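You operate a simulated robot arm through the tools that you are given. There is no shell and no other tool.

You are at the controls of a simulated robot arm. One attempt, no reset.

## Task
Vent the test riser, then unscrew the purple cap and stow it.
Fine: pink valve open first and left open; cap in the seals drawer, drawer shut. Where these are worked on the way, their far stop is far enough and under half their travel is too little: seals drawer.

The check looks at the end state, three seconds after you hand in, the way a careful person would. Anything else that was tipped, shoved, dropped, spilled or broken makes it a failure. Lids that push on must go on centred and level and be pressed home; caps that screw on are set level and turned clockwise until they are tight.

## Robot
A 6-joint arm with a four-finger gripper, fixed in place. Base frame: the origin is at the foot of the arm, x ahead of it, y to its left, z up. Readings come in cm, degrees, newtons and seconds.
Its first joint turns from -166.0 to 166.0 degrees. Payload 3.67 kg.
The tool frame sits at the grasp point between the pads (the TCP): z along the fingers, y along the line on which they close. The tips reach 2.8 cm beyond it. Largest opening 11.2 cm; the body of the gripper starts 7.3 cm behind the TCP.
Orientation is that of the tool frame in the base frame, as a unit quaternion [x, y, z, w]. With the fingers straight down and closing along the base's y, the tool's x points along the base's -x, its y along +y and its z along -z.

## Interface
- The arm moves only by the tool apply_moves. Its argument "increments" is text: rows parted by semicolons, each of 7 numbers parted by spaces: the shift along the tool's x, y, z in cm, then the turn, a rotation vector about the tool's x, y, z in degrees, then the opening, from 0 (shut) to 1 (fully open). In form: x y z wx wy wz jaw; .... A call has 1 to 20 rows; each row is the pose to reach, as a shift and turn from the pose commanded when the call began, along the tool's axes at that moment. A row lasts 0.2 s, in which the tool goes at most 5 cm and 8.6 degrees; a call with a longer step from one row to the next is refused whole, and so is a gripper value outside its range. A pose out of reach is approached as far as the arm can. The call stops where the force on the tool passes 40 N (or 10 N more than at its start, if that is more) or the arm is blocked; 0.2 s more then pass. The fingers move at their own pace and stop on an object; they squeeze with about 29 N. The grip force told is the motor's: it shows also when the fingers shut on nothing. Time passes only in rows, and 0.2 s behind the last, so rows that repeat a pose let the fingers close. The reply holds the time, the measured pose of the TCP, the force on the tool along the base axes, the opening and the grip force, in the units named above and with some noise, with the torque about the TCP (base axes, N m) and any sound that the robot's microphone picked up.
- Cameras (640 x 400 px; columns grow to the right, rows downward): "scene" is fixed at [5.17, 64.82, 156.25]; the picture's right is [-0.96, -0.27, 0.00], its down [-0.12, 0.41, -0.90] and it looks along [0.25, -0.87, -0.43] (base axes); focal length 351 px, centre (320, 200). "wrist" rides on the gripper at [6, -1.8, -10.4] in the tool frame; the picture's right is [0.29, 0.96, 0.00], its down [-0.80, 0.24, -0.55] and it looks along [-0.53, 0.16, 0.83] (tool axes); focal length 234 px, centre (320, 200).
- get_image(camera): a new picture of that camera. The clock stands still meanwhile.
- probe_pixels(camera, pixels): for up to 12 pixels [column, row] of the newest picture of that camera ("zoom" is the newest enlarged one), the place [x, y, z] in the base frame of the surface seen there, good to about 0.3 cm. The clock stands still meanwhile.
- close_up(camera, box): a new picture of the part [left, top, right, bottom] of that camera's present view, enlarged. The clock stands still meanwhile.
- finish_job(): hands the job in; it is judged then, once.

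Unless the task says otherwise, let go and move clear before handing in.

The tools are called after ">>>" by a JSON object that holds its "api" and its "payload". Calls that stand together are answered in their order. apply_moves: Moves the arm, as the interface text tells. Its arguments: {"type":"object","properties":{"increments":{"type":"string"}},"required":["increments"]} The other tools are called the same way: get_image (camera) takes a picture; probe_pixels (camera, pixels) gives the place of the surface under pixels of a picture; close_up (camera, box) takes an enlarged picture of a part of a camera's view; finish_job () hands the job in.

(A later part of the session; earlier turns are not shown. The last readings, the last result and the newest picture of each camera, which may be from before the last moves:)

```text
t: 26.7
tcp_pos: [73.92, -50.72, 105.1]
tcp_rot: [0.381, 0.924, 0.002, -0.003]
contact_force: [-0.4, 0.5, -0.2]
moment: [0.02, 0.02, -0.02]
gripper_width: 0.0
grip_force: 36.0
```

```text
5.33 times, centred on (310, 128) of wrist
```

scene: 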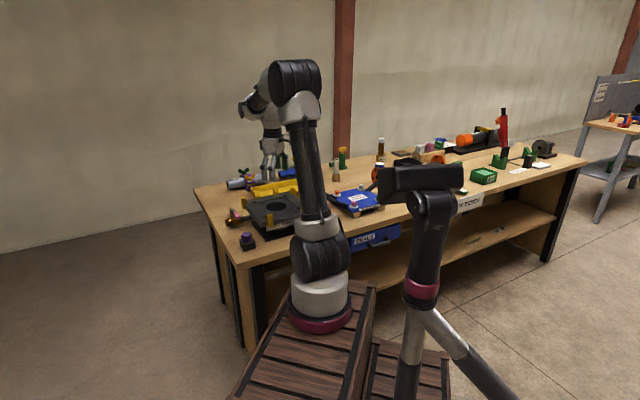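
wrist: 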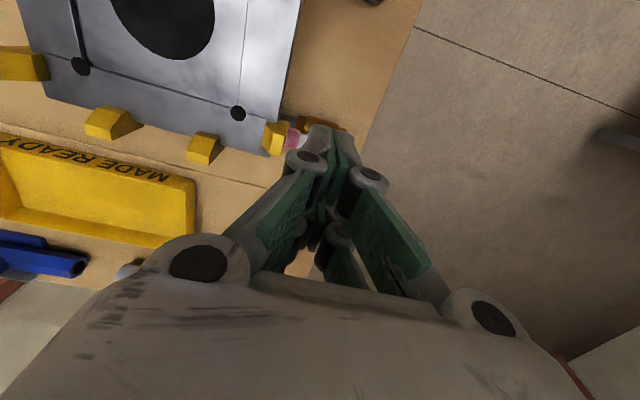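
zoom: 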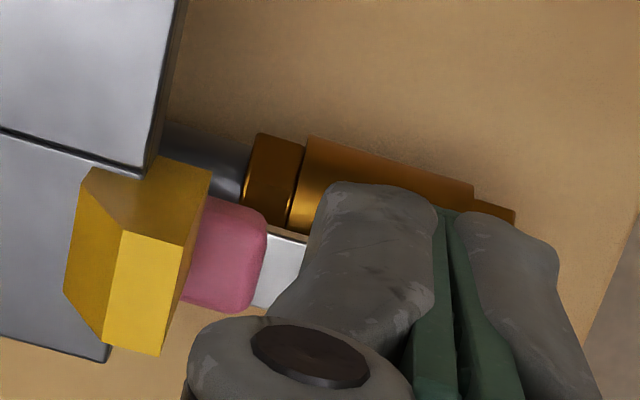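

The lever appears parallel to the pipe within a few degrees. I'll slide the tool forward (away from it) to get an unobstructed wrist view for confirmation.

>>> {"api": "apply_moves", "payload": {"increments": "3 0 0 0 0 0 0; 6 0 0 0 0 0 0; 9 0 0 0 0 0 0; 9 0 0 0 0 0 0"}}

>>> {"api": "get_image", "payload": {"camera": "wrist"}}

>>> {"api": "close_up", "payload": {"camera": "wrist", "box": [260, 110, 380, 185]}}

```text
t: 27.7
tcp_pos: [67.56, -44.51, 105.06]
tcp_rot: [0.381, 0.925, 0.002, -0.002]
contact_force: [0.8, -1.0, 0.5]
moment: [-0.01, 0.01, 0.0]
gripper_width: 0.0
grip_force: 35.6
```

```text
taken
```

wrist: 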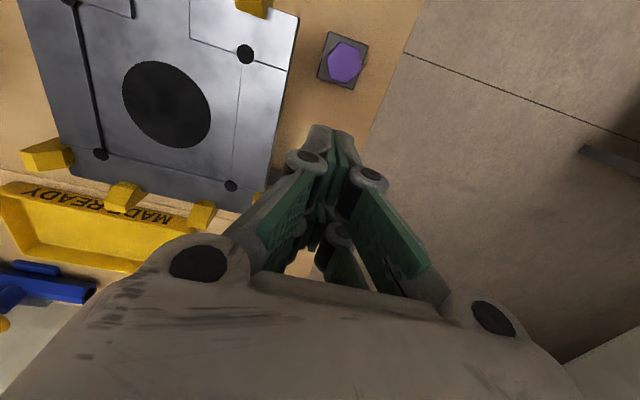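

```text
5.33 times, centred on (320, 148) of wrist
```

zoom: 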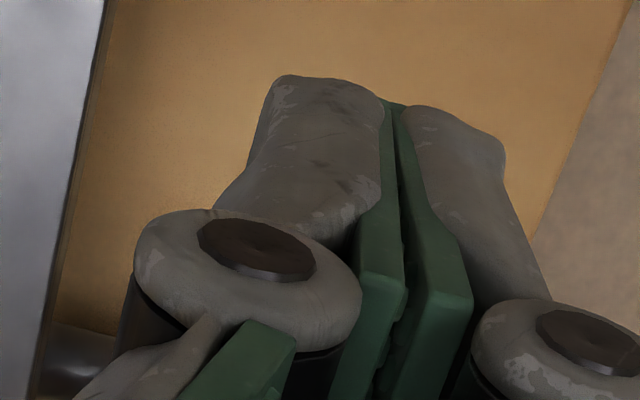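

The cap shows clearly at (345,62). Before leaving, I'll double-check the lever angle with a tight scene close-up and probe the cap.

>>> {"api": "close_up", "payload": {"camera": "scene", "box": [228, 204, 252, 219]}}

>>> {"api": "probe_pixels", "payload": {"camera": "wrist", "pixels": [[345, 62], [328, 62], [361, 62], [337, 45], [354, 45], [336, 80], [352, 80], [328, 36], [366, 40], [322, 76], [356, 86], [285, 100]]}}

```text
16.00 times, centred on (240, 212) of scene
```

zoom: 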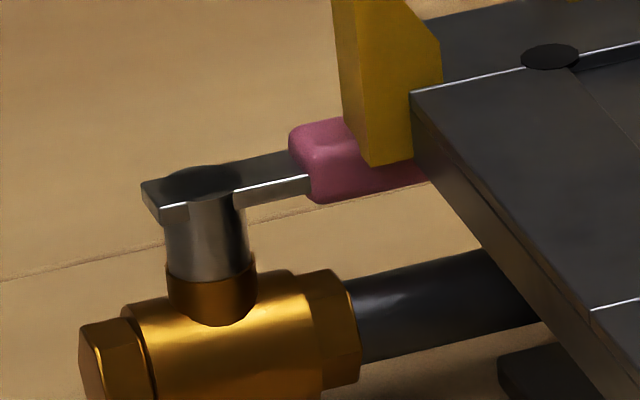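

```text
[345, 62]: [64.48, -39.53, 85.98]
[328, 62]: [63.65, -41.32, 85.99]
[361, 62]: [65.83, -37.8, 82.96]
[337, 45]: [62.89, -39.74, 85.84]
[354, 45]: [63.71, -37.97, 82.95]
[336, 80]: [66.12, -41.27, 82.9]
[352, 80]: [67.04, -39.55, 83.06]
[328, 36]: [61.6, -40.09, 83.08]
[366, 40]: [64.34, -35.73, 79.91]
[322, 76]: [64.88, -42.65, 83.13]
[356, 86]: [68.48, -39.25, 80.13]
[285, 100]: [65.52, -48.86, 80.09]
```

The lever slope matches the pipe direction (≈87–90°), so the valve is open. The cap is at about (64.4,-39.6), top z=86, on a block whose top is z=83. I'll move above it and rotate the tool so it closes along n with the camera on the free (outer) side.

>>> {"api": "apply_moves", "payload": {"increments": "1.5 0.3 0 0 0 8 0.1; 3 0.6 0 0 0 16 0.3; 4.5 0.9 0 0 0 24 0.5; 5.7 1.24 0 0 0 32 0.6; 5.7 1.24 0 0 0 40 0.6; 5.7 1.24 0 0 0 48 0.6; 5.7 1.24 0 0 0 56 0.6; 5.7 1.24 0 0 0 64 0.6; 5.7 1.24 0 0 0 72 0.6; 5.7 1.24 0 0 0 80 0.6; 5.7 1.24 0 0 0 86 0.6; 5.7 1.24 0 0 0 90 0.6; 5.7 1.24 0 0 0 90 0.6"}}

>>> {"api": "get_image", "payload": {"camera": "wrist"}}

>>> {"api": "close_up", "payload": {"camera": "wrist", "box": [260, 100, 380, 175]}}

>>> {"api": "get_image", "payload": {"camera": "scene"}}

```text
t: 30.5
tcp_pos: [64.33, -39.63, 105.05]
tcp_rot: [0.924, 0.383, -0.001, -0.004]
contact_force: [0.4, -0.3, 0.3]
moment: [0.03, -0.01, -0.01]
gripper_width: 6.69
grip_force: 0.0
```

```text
taken
```

wrist: 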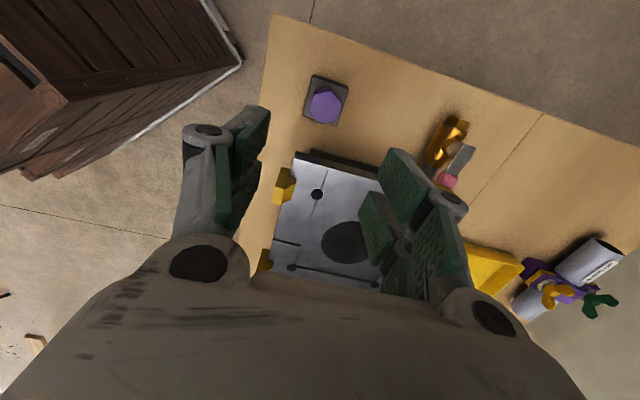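

```text
5.33 times, centred on (320, 138) of wrist
```

zoom: 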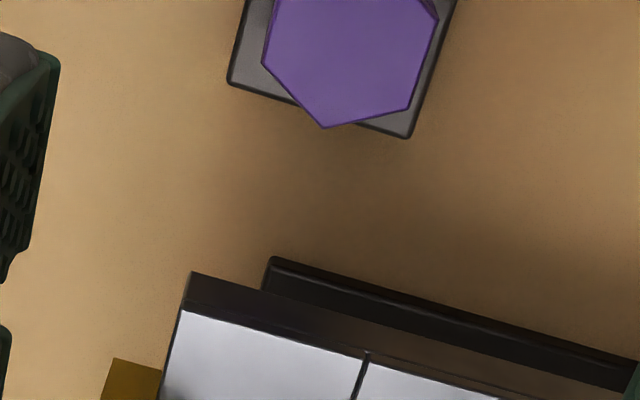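

```text
taken
```

scene: 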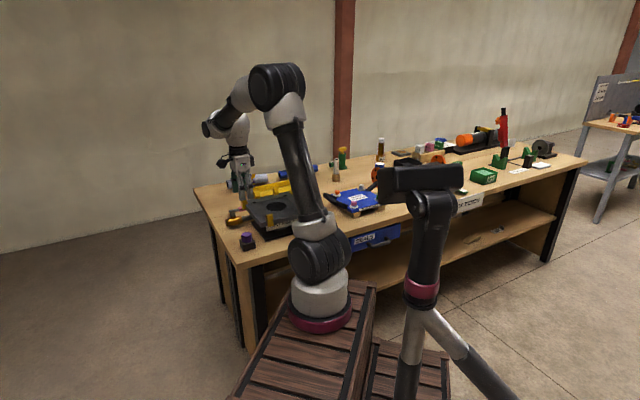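

From here the valve lever at (470,150)→(445,182) is clearly parallel to the brass body—open. Now a close-up on the cap for its centre and hex orientation.

>>> {"api": "close_up", "payload": {"camera": "wrist", "box": [286, 65, 366, 135]}}

>>> {"api": "close_up", "payload": {"camera": "wrist", "box": [410, 100, 490, 150]}}

```text
5.71 times, centred on (326, 100) of wrist
```

zoom: 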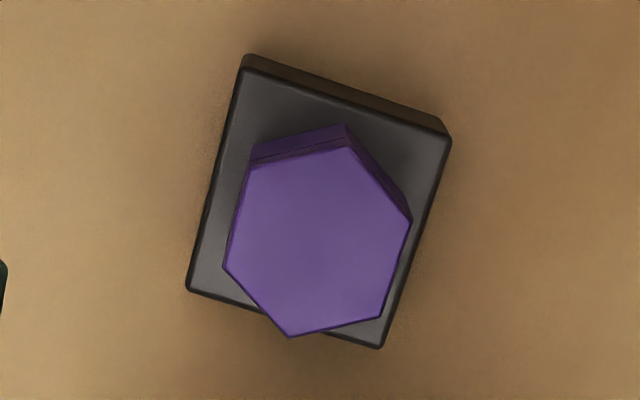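

```text
8.00 times, centred on (450, 125) of wrist
```

zoom: 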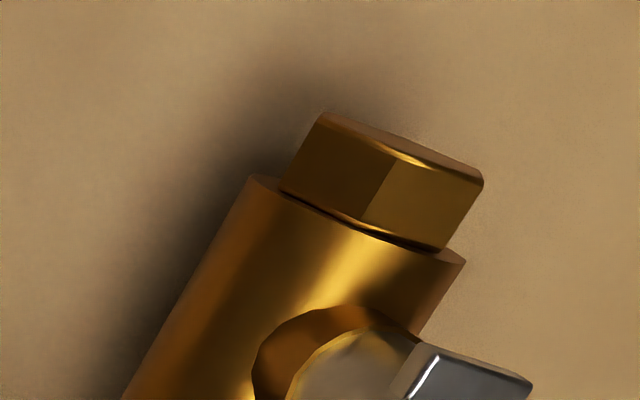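

Probing the hexagon's top corners to get centre and flat orientation.

>>> {"api": "probe_pixels", "payload": {"camera": "wrist", "pixels": [[314.5, 94.5], [331, 92], [340.5, 103.8], [335.8, 119.5], [321, 122.8], [310.3, 111.5], [325.4, 107.4], [318, 80], [343, 85], [312, 113], [455, 145], [464, 160]]}}

```text
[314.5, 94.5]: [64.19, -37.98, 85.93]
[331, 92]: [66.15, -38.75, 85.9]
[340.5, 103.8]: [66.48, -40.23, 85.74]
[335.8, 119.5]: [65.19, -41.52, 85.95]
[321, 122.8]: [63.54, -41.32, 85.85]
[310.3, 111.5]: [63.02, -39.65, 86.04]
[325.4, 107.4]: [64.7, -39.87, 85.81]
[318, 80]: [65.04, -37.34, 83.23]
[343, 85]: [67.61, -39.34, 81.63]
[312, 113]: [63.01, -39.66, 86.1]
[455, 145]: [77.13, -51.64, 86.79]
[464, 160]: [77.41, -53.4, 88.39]
```

Hex centre ≈ (64.7,-39.9), flats aligned with closing direction −43° (currently −45°). I'll align, and descend partway to z≈91 for a check.

>>> {"api": "apply_moves", "payload": {"increments": "0.05 0.5 3 -0.47 -0.06 -2 0.55; 0.05 0.55 7 -0.47 -0.06 -2 0.55; 0.05 0.55 11 -0.47 -0.06 -2 0.55; 0.05 0.57 14 -0.47 -0.06 -2 0.55; 0.05 0.57 14 -0.47 -0.06 -2 0.55"}}

>>> {"api": "get_image", "payload": {"camera": "wrist"}}

>>> {"api": "close_up", "payload": {"camera": "scene", "box": [220, 190, 292, 250]}}

```text
t: 31.7
tcp_pos: [64.6, -39.89, 91.13]
tcp_rot: [0.916, 0.4, 0.001, 0.001]
contact_force: [-0.5, 0.9, 0.2]
moment: [-0.01, 0.02, 0.01]
gripper_width: 6.17
grip_force: 0.1
```

```text
taken
```

wrist: 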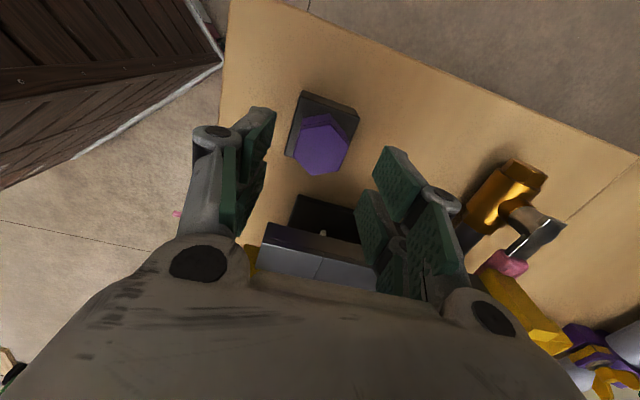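

```text
6.67 times, centred on (256, 220) of scene
```

zoom: 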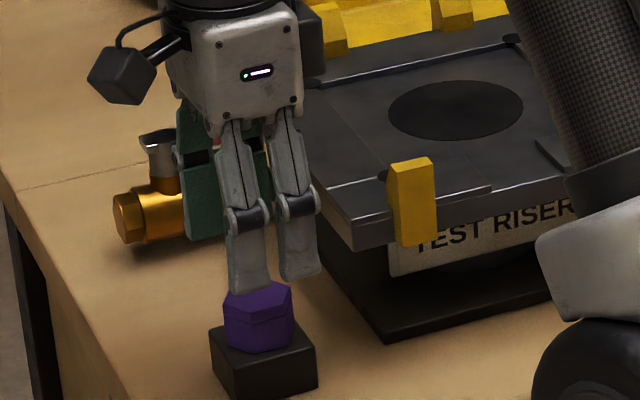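

Cap top appears at (319,148) vs. expected (320,152.5) for perfect alignment, so it may be ~0.4 cm further outward. Let me probe from this closer view.

>>> {"api": "close_up", "payload": {"camera": "wrist", "box": [272, 80, 372, 180]}}

```text
4.00 times, centred on (322, 130) of wrist
```

zoom: 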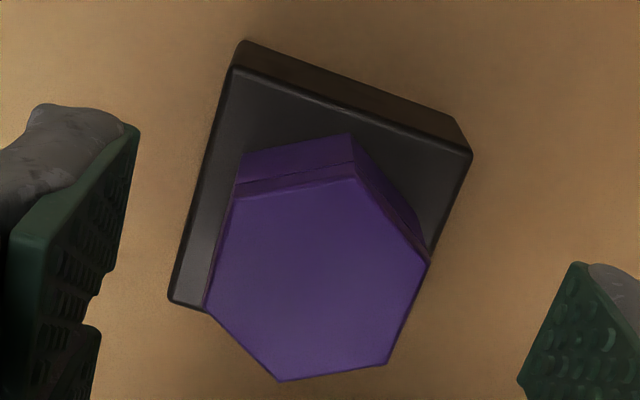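

Offset is only ~0.2 cm in tool x and the flats face the pads. Descend to z≈86.3 and check.

>>> {"api": "apply_moves", "payload": {"increments": "0.2 0.05 1.5 0 0 0 0.55; 0.2 0.05 3 0 0 0 0.55; 0.2 0.05 4.2 0 0 0 0.55; 0.2 0.05 4.8 0 0 0 0.55; 0.2 0.05 4.8 0 0 0 0.55"}}

>>> {"api": "get_image", "payload": {"camera": "wrist"}}

>>> {"api": "close_up", "payload": {"camera": "scene", "box": [220, 190, 292, 250]}}

```text
t: 32.9
tcp_pos: [64.83, -39.9, 86.35]
tcp_rot: [0.917, 0.399, 0.0, 0.001]
contact_force: [0.2, 0.4, 0.5]
moment: [-0.02, -0.03, -0.01]
gripper_width: 6.15
grip_force: 0.2
```

```text
taken
```

wrist: 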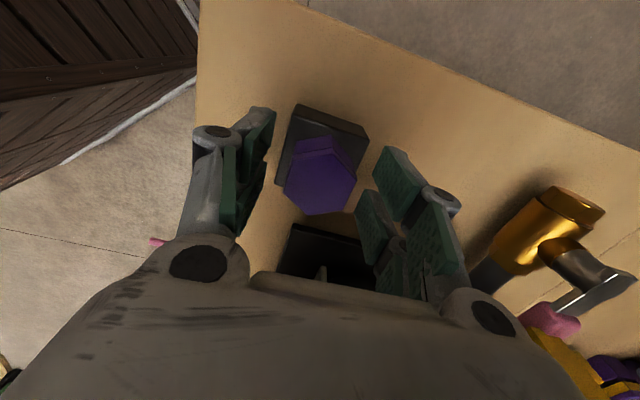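

```text
6.67 times, centred on (256, 220) of scene
```

zoom: 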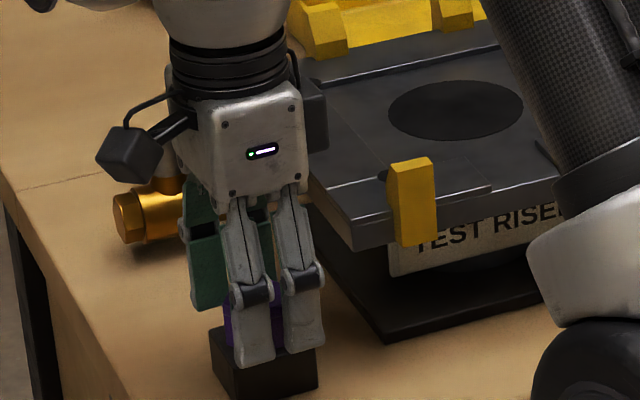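

The cap is between the pads. A small +0.2 cm x correction, then close.

>>> {"api": "apply_moves", "payload": {"increments": "0.2 0 0 0 0 0 0.45; 0.2 0 0 0 0 0 0.38; 0.2 0 0 0 0 0 0.32; 0.2 0 0 0 0 0 0.25; 0.2 0 0 0 0 0 0.2; 0.2 0 0 0 0 0 0.2; 0.2 0 0 0 0 0 0.2"}}

>>> {"api": "get_image", "payload": {"camera": "wrist"}}

```text
t: 34.5
tcp_pos: [64.99, -39.78, 86.51]
tcp_rot: [0.916, 0.401, 0.001, 0.001]
contact_force: [0.2, 0.3, 0.3]
moment: [-0.05, -0.01, 0.0]
gripper_width: 3.52
grip_force: 29.6
```

```text
taken
```

wrist: 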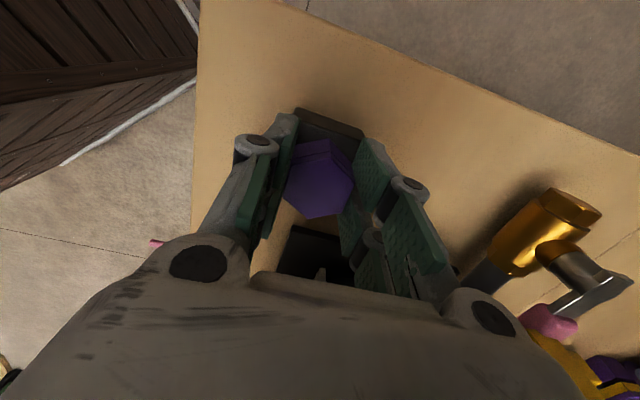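

Gripped at 3.52 cm with almost no side load. Now turn counter‑clockwise 30°.

>>> {"api": "apply_moves", "payload": {"increments": "0 0 0 0 0 -5 0.2; 0 0 0 0 0 -10 0.2; 0 0 0 0 0 -15 0.2; 0 0 0 0 0 -20 0.2; 0 0 0 0 0 -25 0.2; 0 0 0 0 0 -30 0.2; 0 0 0 0 0 -30 0.2"}}

>>> {"api": "get_image", "payload": {"camera": "wrist"}}

>>> {"api": "close_up", "payload": {"camera": "scene", "box": [220, 190, 292, 250]}}

```text
t: 36.1
tcp_pos: [64.71, -39.66, 86.3]
tcp_rot: [0.781, 0.624, 0.0, 0.0]
contact_force: [-16.8, 7.2, -4.8]
moment: [0.15, 0.33, -0.09]
gripper_width: 3.51
grip_force: 28.8
```

```text
taken
```

wrist: 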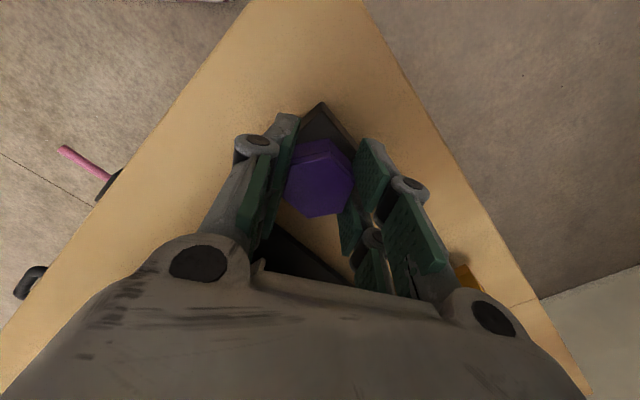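

```text
6.67 times, centred on (256, 220) of scene
```

zoom: 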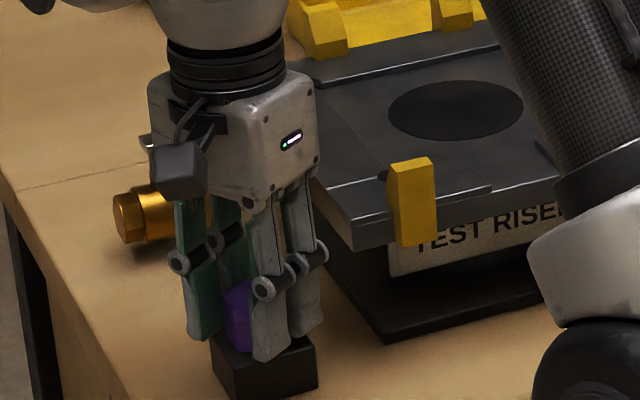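

The cap turned with the gripper. A side load of ~18 N shows the cap axis is slightly off my rotation centre (axis ≈ (64.65,-40.05)). I'll open and re-read the pose before regripping.

>>> {"api": "apply_moves", "payload": {"increments": "0 0 0 0 0 -30 0.4; 0 0 0 0 0 -30 0.5; 0 0 0 0 0 -30 0.5"}}

```text
refused: row 1 steps farther than a row can; nothing moved
```

>>> {"api": "apply_moves", "payload": {"increments": "0 0 0 0 0 0 0.4; 0 0 0 0 0 0 0.5; 0 0 0 0 0 0 0.5"}}

>>> {"api": "get_image", "payload": {"camera": "wrist"}}

>>> {"api": "close_up", "payload": {"camera": "wrist", "box": [260, 90, 380, 230]}}

```text
t: 36.9
tcp_pos: [64.96, -39.74, 86.44]
tcp_rot: [0.781, 0.624, 0.0, 0.001]
contact_force: [0.5, 0.4, 0.5]
moment: [-0.03, 0.03, 0.02]
gripper_width: 5.61
grip_force: 0.1
```

```text
taken
```

wrist: 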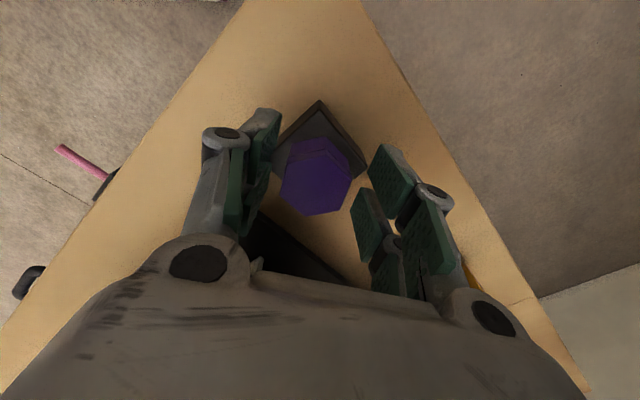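

```text
2.86 times, centred on (320, 160) of wrist
```

zoom: 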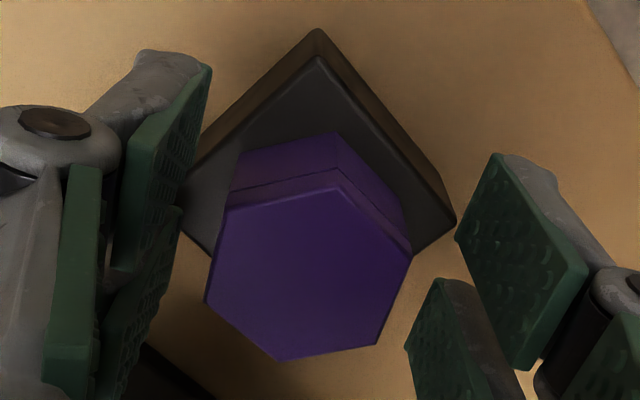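

The cap stays aligned to the jaws (center slightly left at (315,186)). I'll recentre on the axis estimate (64.70,-39.95), rotate back 60° with open jaws, and close.

>>> {"api": "apply_moves", "payload": {"increments": "-0.26 -0.21 0 0 0 7.5 0.5; -0.26 -0.21 0 0 0 15 0.5; -0.26 -0.21 0 0 0 22.5 0.5; -0.26 -0.21 0 0 0 30 0.5; -0.26 -0.21 0 0 0 37.5 0.5; -0.26 -0.21 0 0 0 45 0.5; -0.26 -0.21 0 0 0 52.5 0.5; -0.26 -0.21 0 0 0 60 0.5; -0.26 -0.21 0 0 0 60 0.4; -0.26 -0.21 0 0 0 60 0.3; -0.26 -0.21 0 0 0 60 0.2; -0.26 -0.21 0 0 0 60 0.2"}}

>>> {"api": "get_image", "payload": {"camera": "wrist"}}

```text
t: 39.5
tcp_pos: [64.7, -39.82, 86.32]
tcp_rot: [0.989, 0.149, 0.0, 0.001]
contact_force: [1.8, -8.3, 0.8]
moment: [-0.25, -0.05, -0.01]
gripper_width: 3.53
grip_force: 28.7
```

```text
taken
```

wrist: 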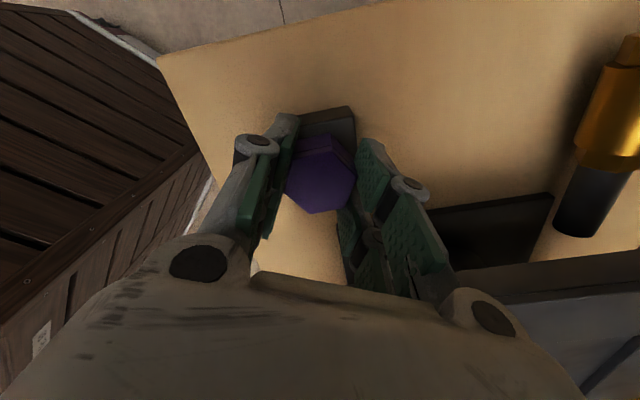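

Well aligned (side force just 8 N); force readings put the axis at ≈(64.60,-40.13). Now a 60° counter‑clockwise stroke about that axis.

>>> {"api": "apply_moves", "payload": {"increments": "0 0.14 0 0 0 0 0.2; -0.01 0.12 0 0 0 -7.5 0.2; -0.01 0.1 0 0 0 -15 0.2; -0.02 0.08 0 0 0 -22.5 0.2; -0.02 0.065 0 0 0 -30 0.2; -0.03 0.05 0 0 0 -37.5 0.2; -0.05 0.03 0 0 0 -45 0.2; -0.06 0.02 0 0 0 -52.5 0.2; -0.075 0.01 0 0 0 -60 0.2; -0.075 0.01 0 0 0 -60 0.2"}}

>>> {"api": "get_image", "payload": {"camera": "wrist"}}

```text
t: 41.7
tcp_pos: [64.63, -39.88, 86.25]
tcp_rot: [0.781, 0.625, 0.001, 0.0]
contact_force: [12.5, 3.3, 1.7]
moment: [0.29, -0.35, 0.03]
gripper_width: 3.51
grip_force: 28.4
```

```text
taken
```

wrist: 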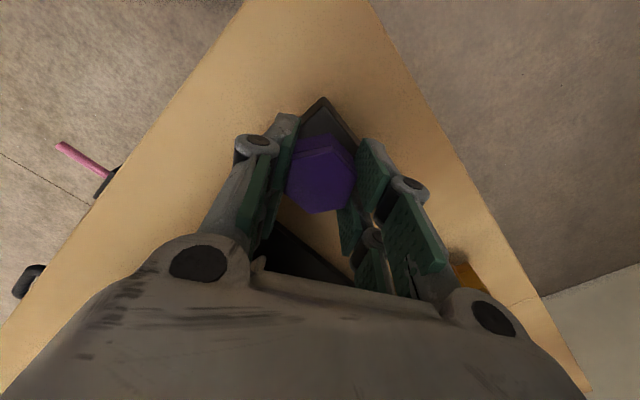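

Stroke done, cap still aligned in the jaws, low vertical force. I'll check in the scene whether a gap is appearing under the cap.

>>> {"api": "close_up", "payload": {"camera": "scene", "box": [232, 220, 272, 250]}}

>>> {"api": "probe_pixels", "payload": {"camera": "wrist", "pixels": [[320, 190], [310, 180], [335, 180], [325, 110]]}}

```text
13.33 times, centred on (252, 235) of scene
```

zoom: 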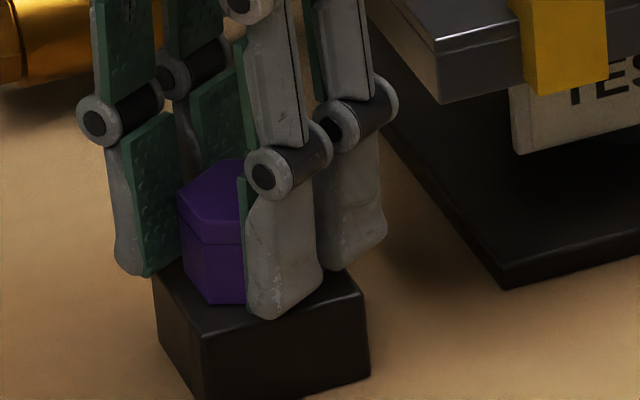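

```text
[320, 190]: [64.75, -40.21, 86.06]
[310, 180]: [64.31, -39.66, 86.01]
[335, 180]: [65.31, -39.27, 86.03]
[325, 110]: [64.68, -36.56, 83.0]
```

Cap top now 86.03 (rose ~0.1 cm) – it is unscrewing. Next cycle in one call: open, rotate back 60°, close, turn 60° counter‑clockwise.

>>> {"api": "apply_moves", "payload": {"increments": "0 0 0 0 0 0 0.5; 0 0.05 0 0 0 8.5 0.5; 0 0.05 0 0 0 17 0.5; 0 0.05 0 0 0 25.5 0.5; 0 0.05 0 0 0 34 0.5; 0 0.05 0 0 0 42.5 0.5; 0 0.05 0 0 0 51 0.5; 0 0.05 0 0 0 59.5 0.5; 0 0.05 0 0 0 60 0.3; 0 0.05 0 0 0 60 0.2; 0 0.05 0 0 0 60 0.2; 0 0.05 0 0 0 51.5 0.2; 0 0.05 0 0 0 43 0.2; 0 0.05 0 0 0 34.5 0.2; 0 0.05 -0.05 0 0 26 0.2; 0 0.05 -0.05 0 0 17.5 0.2; 0 0.05 -0.05 0 0 9 0.2; 0 0.05 -0.05 0 0 0.5 0.2; 0 0.05 -0.05 0 0 0 0.2"}}

>>> {"api": "get_image", "payload": {"camera": "wrist"}}

```text
t: 45.7
tcp_pos: [64.74, -40.02, 86.42]
tcp_rot: [0.781, 0.624, 0.0, 0.0]
contact_force: [3.3, -12.2, -13.5]
moment: [-0.32, -0.08, 0.0]
gripper_width: 3.53
grip_force: 29.5
```

```text
taken
```

wrist: 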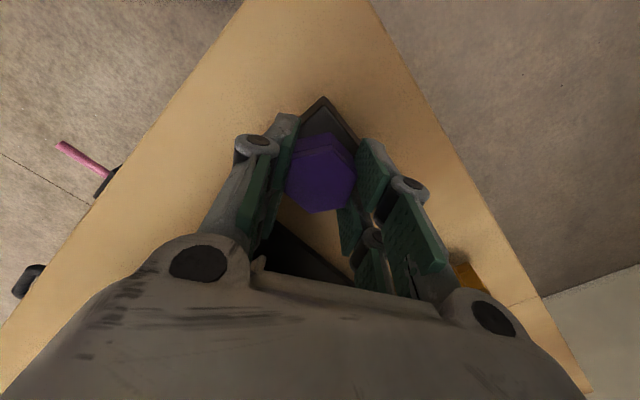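

Good—turned 150° so far; vertical −13 N just shows the thread still holds. Another cycle without lifting.

>>> {"api": "apply_moves", "payload": {"increments": "0 0 0 0 0 0 0.5; 0 0 0 0 0 8.5 0.5; 0 0 0 0 0 17 0.5; 0 0 0 0 0 25.5 0.5; 0 0 0 0 0 34 0.5; 0 0 0 0 0 42.5 0.5; 0 0 0 0 0 51 0.5; 0 0 0 0 0 59.5 0.5; 0 0 0 0 0 60 0.3; 0 0 0 0 0 60 0.2; 0 0 0 0 0 60 0.2; 0 0 0 0 0 51.5 0.2; 0 0 0 0 0 43 0.2; 0 0 0 0 0 34.5 0.2; 0 0 0 0 0 26 0.2; 0 0 0 0 0 17.5 0.2; 0 0 0 0 0 9 0.2; 0 0 0 0 0 0.5 0.2; 0 0 0 0 0 0 0.2"}}

>>> {"api": "close_up", "payload": {"camera": "scene", "box": [232, 220, 272, 250]}}

>>> {"api": "get_image", "payload": {"camera": "wrist"}}

```text
t: 49.7
tcp_pos: [64.72, -39.99, 86.4]
tcp_rot: [0.781, 0.624, 0.0, 0.0]
contact_force: [0.2, 0.7, 0.6]
moment: [0.02, -0.02, 0.0]
gripper_width: 3.52
grip_force: 28.9
```

```text
13.33 times, centred on (252, 235) of scene
```

zoom: 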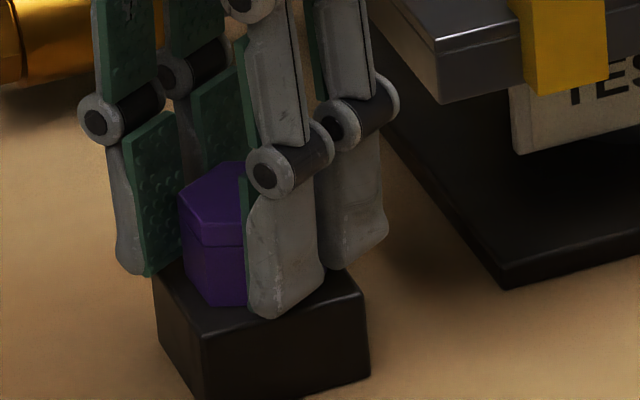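

```text
taken
```

wrist: 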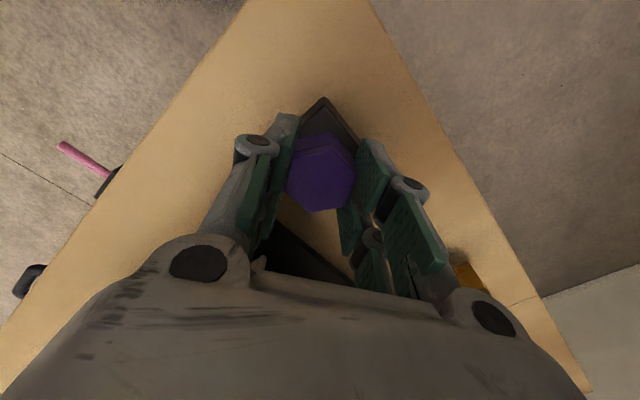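

All forces dropped to ~0, suggesting the thread may have let go at ~210°. I'll test by lifting 0.6 cm gently.

>>> {"api": "apply_moves", "payload": {"increments": "0 0 -0.15 0 0 0 0.2; 0 0 -0.3 0 0 0 0.2; 0 0 -0.6 0 0 0 0.2; 0 0 -0.6 0 0 0 0.2"}}

>>> {"api": "close_up", "payload": {"camera": "scene", "box": [232, 220, 272, 250]}}

```text
t: 50.7
tcp_pos: [64.71, -39.88, 87.02]
tcp_rot: [0.782, 0.624, 0.0, 0.0]
contact_force: [-0.3, 0.0, -0.1]
moment: [-0.03, 0.01, -0.01]
gripper_width: 3.52
grip_force: 29.2
```

```text
13.33 times, centred on (252, 235) of scene
```

zoom: 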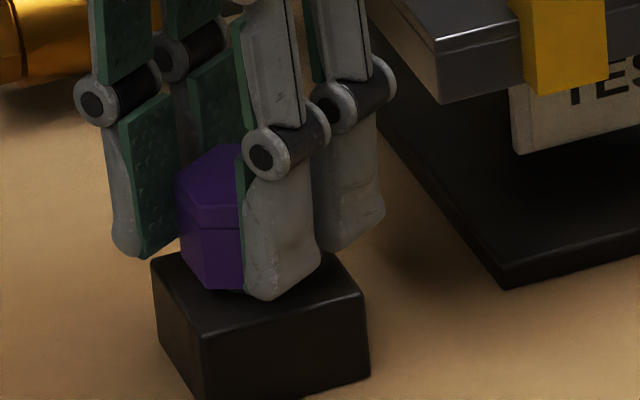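

The cap lifts free with zero force, so it is unscrewed. The drawer is still shut, so I'll park the cap on the open bench spot at about (71.8,-45.6), well clear of block and valve. First lift and carry it above the spot.

>>> {"api": "apply_moves", "payload": {"increments": "0 0 -2 0 0 0 0.2; 0 0 -4 0 0 0 0.2; 0 0 -6 0 0 0 0.2; -1 2 -6 0 0 0 0.2; -2 4.1 -6 0 0 0 0.2; -3 6.2 -6 0 0 0 0.2; -4 8.15 -6 0 0 0 0.2; -4 8.15 -6 0 0 0 0.2; -4 8.15 -3 0 0 0 0.2; -4 8.15 0 0 0 0 0.2; -4 8.15 2 0 0 0 0.2; -4 8.15 2 0 0 0 0.2"}}

>>> {"api": "get_image", "payload": {"camera": "wrist"}}

>>> {"api": "close_up", "payload": {"camera": "scene", "box": [222, 195, 286, 250]}}

```text
t: 53.3
tcp_pos: [71.79, -45.59, 84.87]
tcp_rot: [0.782, 0.623, 0.0, 0.001]
contact_force: [0.3, 0.3, -0.1]
moment: [-0.01, 0.01, 0.0]
gripper_width: 2.26
grip_force: 0.1
```

```text
taken
```

wrist: 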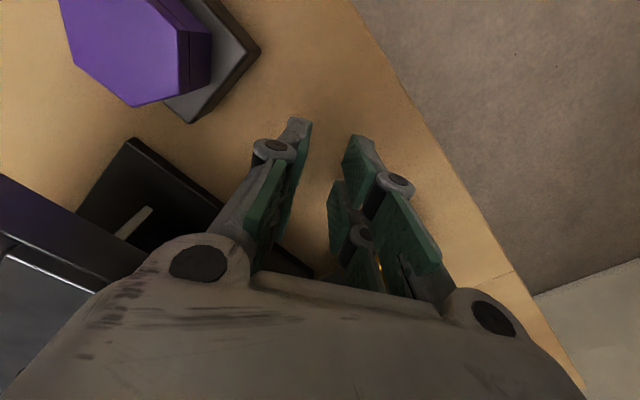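

```text
7.27 times, centred on (254, 222) of scene
```

zoom: 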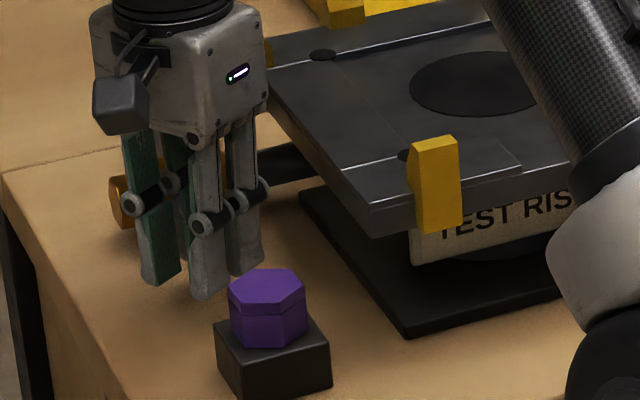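

The cap slipped out during the lift and is back on its stub (visible at (267,305) in the zoom); the gripper is empty. I'll look closely at how the cap sits.

>>> {"api": "close_up", "payload": {"camera": "scene", "box": [236, 224, 268, 252]}}

>>> {"api": "close_up", "payload": {"camera": "wrist", "box": [40, 0, 280, 150]}}

```text
14.29 times, centred on (252, 238) of scene
```

zoom: 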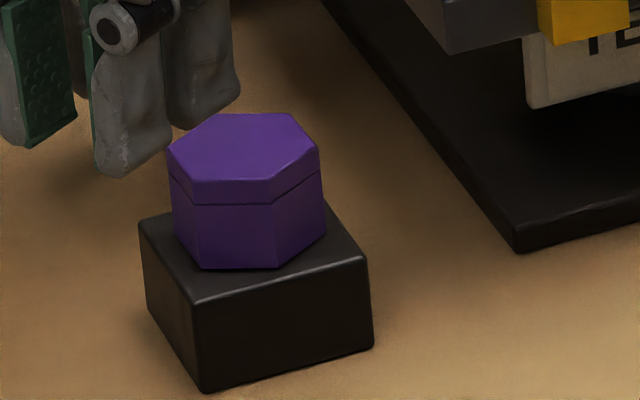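

```text
2.67 times, centred on (160, 75) of wrist
```

zoom: 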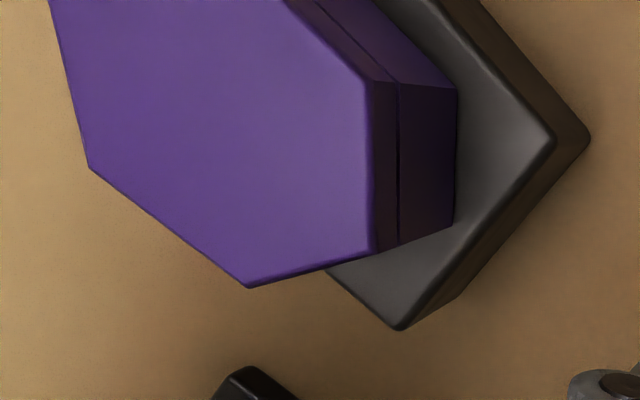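

>>> {"api": "probe_pixels", "payload": {"camera": "wrist", "pixels": [[120, 40], [100, 20], [150, 60], [130, 90], [170, 40], [225, 50], [190, 110], [80, 50], [165, 75], [90, 5], [178, 90], [205, 80]]}}

>>> {"api": "close_up", "payload": {"camera": "scene", "box": [236, 224, 268, 252]}}

>>> {"api": "probe_pixels", "payload": {"camera": "zoom", "pixels": [[240, 150], [190, 150], [300, 150], [205, 262], [275, 262], [320, 235], [180, 230], [240, 262], [300, 285], [160, 250], [240, 230], [290, 200]]}}

```text
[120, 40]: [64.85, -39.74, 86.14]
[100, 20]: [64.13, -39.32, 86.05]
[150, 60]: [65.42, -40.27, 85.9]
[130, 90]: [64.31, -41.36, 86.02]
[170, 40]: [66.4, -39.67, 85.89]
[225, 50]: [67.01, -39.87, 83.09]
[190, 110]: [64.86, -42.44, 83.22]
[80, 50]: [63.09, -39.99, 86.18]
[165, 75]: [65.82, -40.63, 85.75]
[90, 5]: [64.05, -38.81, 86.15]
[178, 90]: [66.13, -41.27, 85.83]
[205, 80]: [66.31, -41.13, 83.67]
```

```text
14.29 times, centred on (252, 238) of scene
```

zoom: 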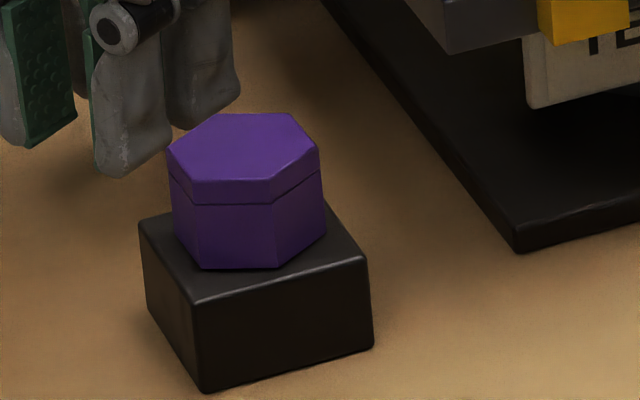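

```text
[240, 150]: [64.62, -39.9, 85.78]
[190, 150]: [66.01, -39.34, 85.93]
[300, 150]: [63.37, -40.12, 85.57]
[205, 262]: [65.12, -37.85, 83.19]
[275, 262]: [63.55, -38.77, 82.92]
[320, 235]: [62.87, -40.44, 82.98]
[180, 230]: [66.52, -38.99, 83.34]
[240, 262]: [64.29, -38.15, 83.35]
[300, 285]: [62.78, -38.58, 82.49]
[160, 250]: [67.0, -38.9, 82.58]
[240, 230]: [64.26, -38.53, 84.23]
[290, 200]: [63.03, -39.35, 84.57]
```

The cap sits level with its top at z≈86. I'll check its orientation to judge whether it fell back or is still in the thread.

>>> {"api": "probe_pixels", "payload": {"camera": "zoom", "pixels": [[172, 152], [217, 117], [292, 117], [315, 150], [273, 182], [193, 177], [245, 148]]}}

```text
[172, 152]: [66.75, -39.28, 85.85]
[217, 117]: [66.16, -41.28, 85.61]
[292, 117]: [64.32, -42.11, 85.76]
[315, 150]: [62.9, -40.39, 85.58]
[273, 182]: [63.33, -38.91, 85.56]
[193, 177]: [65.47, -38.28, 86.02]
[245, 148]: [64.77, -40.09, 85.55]
```

The cap kept its orientation and centre (64.8,-40.0), so it slid straight back down. I'll return over it, regrip, turn it a couple more strokes to be sure the thread is clear, then lift slowly.

>>> {"api": "apply_moves", "payload": {"increments": "0 0 -3 0 0 0 0.5; 0 0 -7 0 0 0 0.5; 1 -2 -8 0 0 8 0.5; 2 -4 -8 0 0 16 0.5; 3 -6 -8 0 0 24 0.5; 3.87 -8.16 -8 0 0 32 0.5; 3.87 -8.16 -8 0 0 40 0.5; 3.87 -8.16 -8 0 0 48 0.5; 3.87 -8.16 -8 0 0 56 0.5; 3.87 -8.16 -8 0 0 60 0.5; 3.87 -8.16 -8 0 0 60 0.5"}}

>>> {"api": "get_image", "payload": {"camera": "wrist"}}

```text
t: 55.7
tcp_pos: [64.62, -39.99, 92.93]
tcp_rot: [0.989, 0.149, 0.001, 0.0]
contact_force: [0.0, -0.6, -0.7]
moment: [-0.04, -0.01, -0.01]
gripper_width: 5.58
grip_force: 0.0
```

```text
taken
```

wrist: 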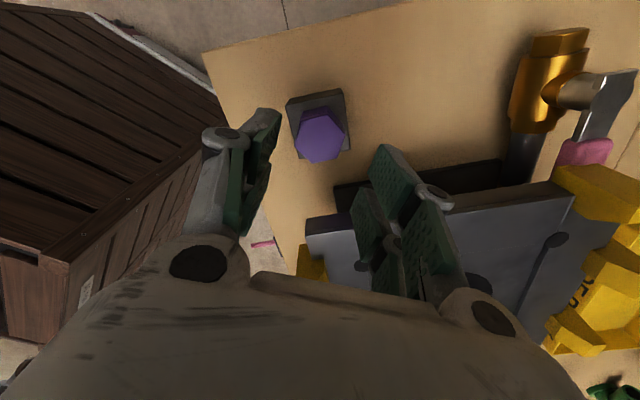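

The valve lever is visible parallel to the pipe, and the cap is centred below. Descend to z≈86.2 and close fully.

>>> {"api": "apply_moves", "payload": {"increments": "0 0 2.5 0 0 0 0.5; 0 0 4.8 0 0 0 0.5; 0 0 6.3 0 0 0 0.5; 0 0 6.75 0 0 0 0.5; 0 0 6.75 0 0 0 0.35; 0 0 6.75 0 0 0 0.2; 0 0 6.75 0 0 0 0; 0 0 6.75 0 0 0 0; 0 0 6.75 0 0 0 0"}}

>>> {"api": "get_image", "payload": {"camera": "wrist"}}

```text
t: 57.7
tcp_pos: [64.63, -40.01, 86.3]
tcp_rot: [0.989, 0.15, 0.0, 0.0]
contact_force: [0.4, -1.4, -1.5]
moment: [-0.03, -0.01, 0.04]
gripper_width: 3.53
grip_force: 29.1
```

```text
taken
```

wrist: 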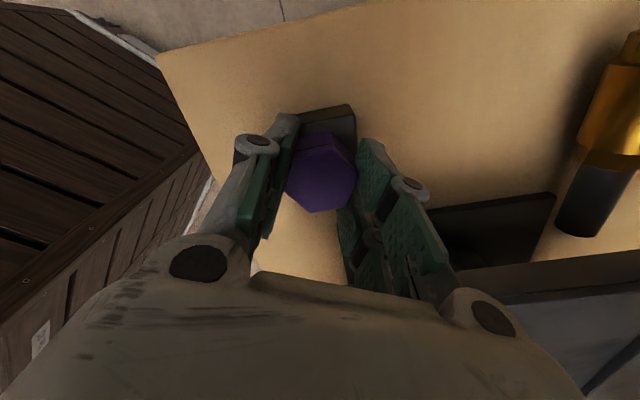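

Gripped at 3.53 cm, no side load. Another 60° counter‑clockwise stroke.

>>> {"api": "apply_moves", "payload": {"increments": "0 0 0 0 0 -7.5 0; 0 0 0 0 0 -15 0; 0 0 0 0 0 -22.5 0; 0 0 0 0 0 -30 0; 0 0 0 0 0 -37.5 0; 0 0 0 0 0 -45 0; 0 0 0 0 0 -52.5 0; 0 0 0 0 0 -60 0; 0 0 0 0 0 -60 0"}}

>>> {"api": "close_up", "payload": {"camera": "scene", "box": [232, 220, 272, 250]}}

```text
t: 59.7
tcp_pos: [64.64, -40.14, 86.25]
tcp_rot: [0.781, 0.625, 0.001, 0.0]
contact_force: [-4.2, -20.8, -0.6]
moment: [-0.55, 0.1, 0.01]
gripper_width: 3.55
grip_force: 29.2
```

```text
13.33 times, centred on (252, 235) of scene
```

zoom: 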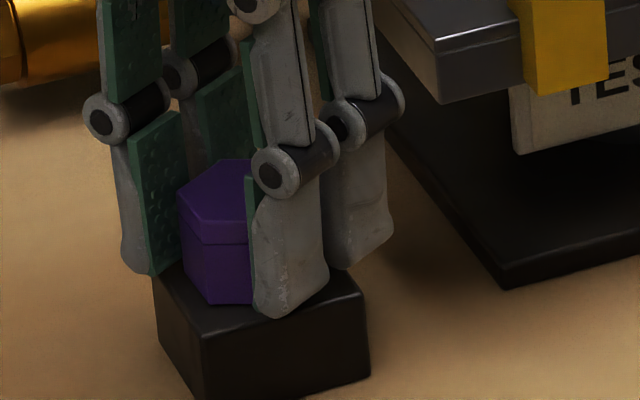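

Still laterally constrained by the stub (as expected over a spigot). Slow lift test: 0.5 cm, watching force.

>>> {"api": "apply_moves", "payload": {"increments": "0 0 -0.1 0 0 0 0; 0 0 -0.2 0 0 0 0; 0 0 -0.3 0 0 0 0; 0 0 -0.4 0 0 0 0; 0 0 -0.5 0 0 0 0"}}

>>> {"api": "close_up", "payload": {"camera": "scene", "box": [232, 220, 272, 250]}}

>>> {"api": "get_image", "payload": {"camera": "wrist"}}

```text
t: 60.9
tcp_pos: [64.78, -40.02, 86.61]
tcp_rot: [0.781, 0.624, 0.0, -0.002]
contact_force: [6.4, 1.1, -20.3]
moment: [0.11, -0.14, 0.04]
gripper_width: 3.54
grip_force: 29.0
```

```text
13.33 times, centred on (252, 235) of scene
```

zoom: 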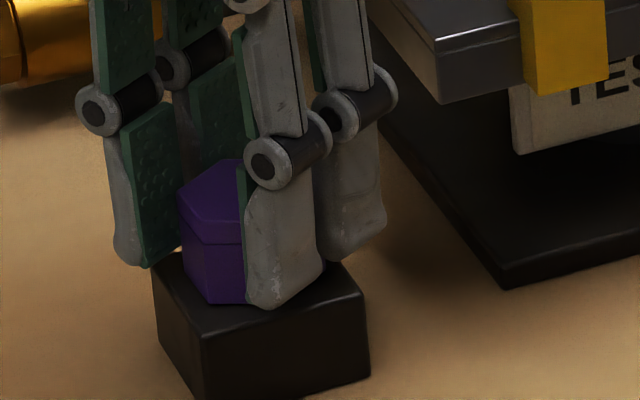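

```text
taken
```

wrist: 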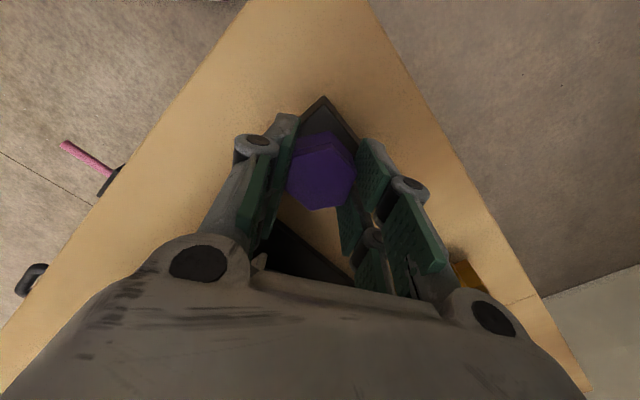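

Now it resists (−20 N, pads slide), so the thread seems engaged again after the cap dropped back. I'll lower back and continue the unscrewing cycles.

>>> {"api": "apply_moves", "payload": {"increments": "0 0 0.4 0 0 0 0.5; 0 0 0.4 0 0 8.5 0.5; 0 0 0.4 0 0 17 0.5; 0 0 0.4 0 0 25.5 0.5; 0 0 0.4 0 0 34 0.5; 0 0 0.4 0 0 42.5 0.5; 0 0 0.4 0 0 51 0.5; 0 0 0.4 0 0 59.5 0.5; 0 0 0.4 0 0 60 0.3; 0 0 0.4 0 0 60 0; 0 0 0.4 0 0 60 0; 0 0 0.4 0 0 51.5 0; 0 0 0.4 0 0 43 0; 0 0 0.4 0 0 34.5 0; 0 0 0.4 0 0 26 0; 0 0 0.4 0 0 17.5 0; 0 0 0.4 0 0 9 0; 0 0 0.4 0 0 0.5 0; 0 0 0.4 0 0 0 0"}}

>>> {"api": "get_image", "payload": {"camera": "wrist"}}

>>> {"api": "close_up", "payload": {"camera": "scene", "box": [232, 220, 272, 250]}}

```text
t: 64.9
tcp_pos: [64.74, -40.17, 86.31]
tcp_rot: [0.781, 0.624, 0.001, 0.002]
contact_force: [-2.8, -22.9, -1.4]
moment: [-0.55, 0.08, 0.02]
gripper_width: 3.55
grip_force: 28.8
```

```text
taken
```

wrist: 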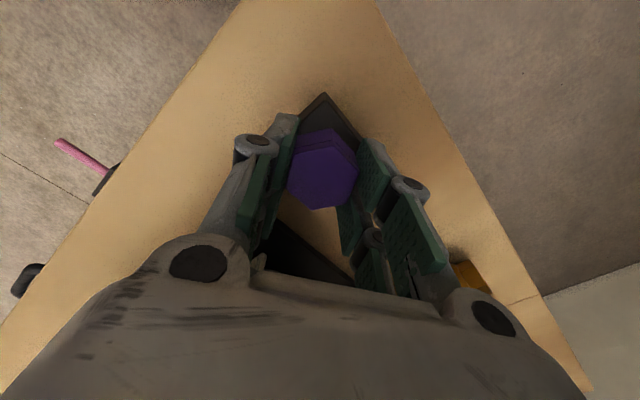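

```text
13.33 times, centred on (252, 235) of scene
```

zoom: 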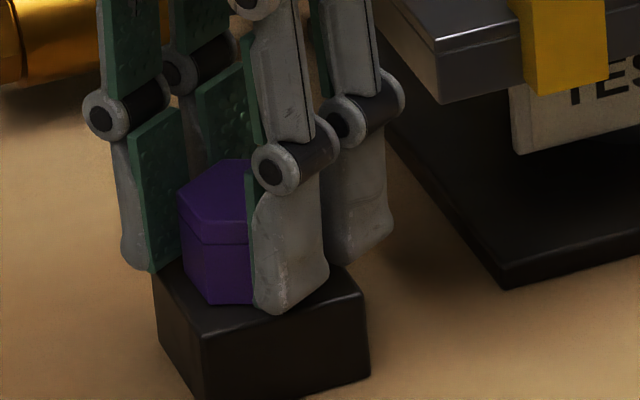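

Again a lateral (tool x) load but little vertical. Test lift 0.3 cm.

>>> {"api": "apply_moves", "payload": {"increments": "-0.15 0 0 0 0 0 0; -0.15 0 -0.1 0 0 0 0; -0.15 0 -0.2 0 0 0 0; -0.15 0 -0.3 0 0 0 0"}}

>>> {"api": "close_up", "payload": {"camera": "scene", "box": [232, 220, 272, 250]}}

```text
t: 65.9
tcp_pos: [64.65, -40.19, 86.52]
tcp_rot: [0.781, 0.624, 0.0, -0.002]
contact_force: [8.2, -6.2, -20.6]
moment: [-0.14, -0.13, 0.0]
gripper_width: 3.54
grip_force: 29.2
```

```text
13.33 times, centred on (252, 235) of scene
```

zoom: 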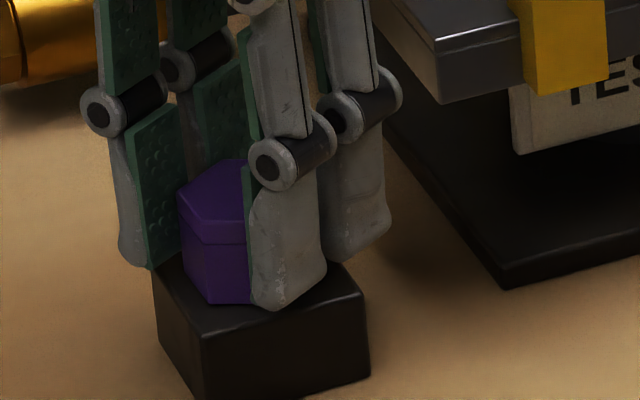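

Still threaded. Continue with another cycle, recentring slightly.

>>> {"api": "apply_moves", "payload": {"increments": "0 0 0.3 0 0 0 0.5; 0.1 0.13 0.3 0 0 8.5 0.5; 0.1 0.13 0.3 0 0 17 0.5; 0.1 0.13 0.3 0 0 25.5 0.5; 0.1 0.13 0.3 0 0 34 0.5; 0.1 0.13 0.3 0 0 42.5 0.5; 0.1 0.13 0.3 0 0 51 0.5; 0.1 0.13 0.3 0 0 59.5 0.5; 0.1 0.13 0.3 0 0 60 0.3; 0.1 0.13 0.3 0 0 60 0; 0.1 0.13 0.3 0 0 60 0; 0.1 0.13 0.3 0 0 51.5 0; 0.1 0.13 0.3 0 0 43 0; 0.1 0.13 0.3 0 0 34.5 0; 0.1 0.13 0.3 0 0 26 0; 0.1 0.13 0.3 0 0 17.5 0; 0.1 0.13 0.3 0 0 9 0; 0.1 0.13 0.3 0 0 0.5 0; 0.1 0.13 0.3 0 0 0 0; 0.1 0.13 0.3 0 0 0 0"}}

>>> {"api": "close_up", "payload": {"camera": "scene", "box": [232, 220, 272, 250]}}

```text
t: 69.5
tcp_pos: [64.75, -39.85, 86.32]
tcp_rot: [0.832, 0.555, 0.0, -0.001]
contact_force: [4.1, 21.6, 7.8]
moment: [0.39, -0.23, -0.03]
gripper_width: 3.77
grip_force: 28.6
stopped in row 18: the force on the tool passed its limit at 48 N (the readings are from after the stop); the commanded pose is now the measured one
```

```text
13.33 times, centred on (252, 235) of scene
```

zoom: 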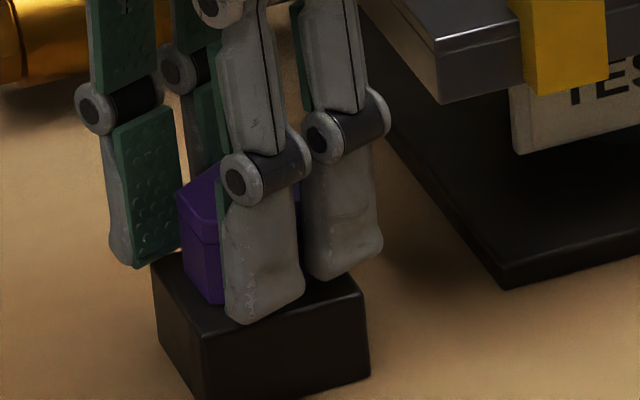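

Stopped at 48 N with the hex slightly slipped in the jaws (3.77 cm). I'll open, and inspect the cap before doing more.

>>> {"api": "apply_moves", "payload": {"increments": "0 0 0 0 0 0 0.4; 0 0 0 0 0 0 0.5; 0 0 -2 0 0 0 0.5; 0 0 -5 0 0 0 0.5; 0 0 -6 0 0 0 0.5; 0 0 -6 0 0 0 0.5"}}

>>> {"api": "get_image", "payload": {"camera": "wrist"}}

>>> {"api": "close_up", "payload": {"camera": "wrist", "box": [270, 90, 370, 190]}}

>>> {"api": "close_up", "payload": {"camera": "scene", "box": [236, 224, 268, 252]}}

```text
t: 70.9
tcp_pos: [64.74, -39.86, 92.39]
tcp_rot: [0.832, 0.554, 0.001, 0.0]
contact_force: [-0.1, 0.1, -0.6]
moment: [-0.02, 0.0, 0.0]
gripper_width: 5.62
grip_force: 0.0
```

```text
taken
```

wrist: 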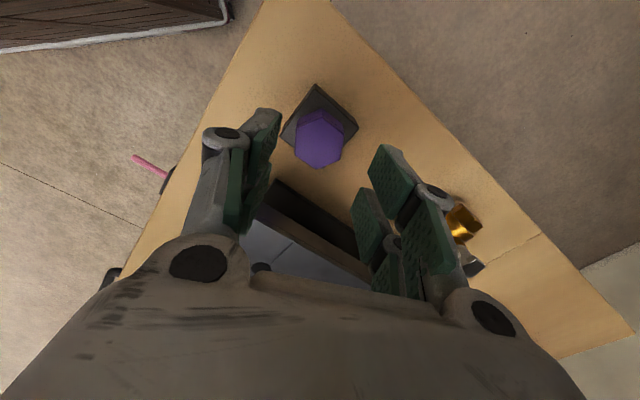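

```text
4.00 times, centred on (320, 140) of wrist
```

zoom: 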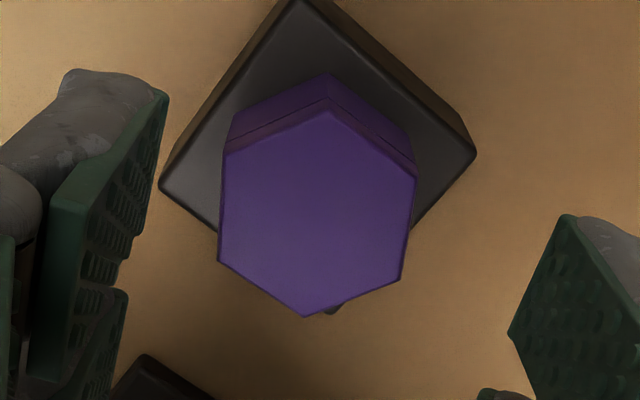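

```text
14.29 times, centred on (252, 238) of scene
```

zoom: 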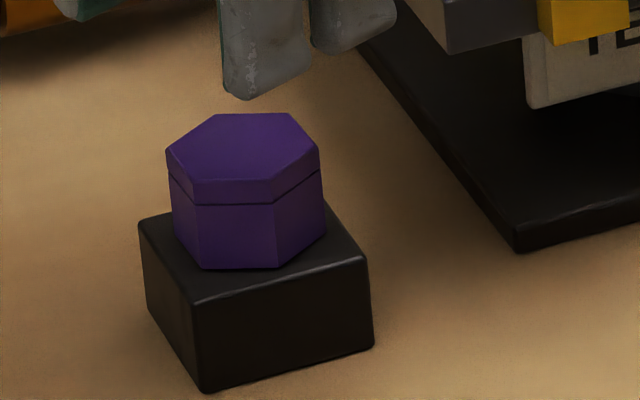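

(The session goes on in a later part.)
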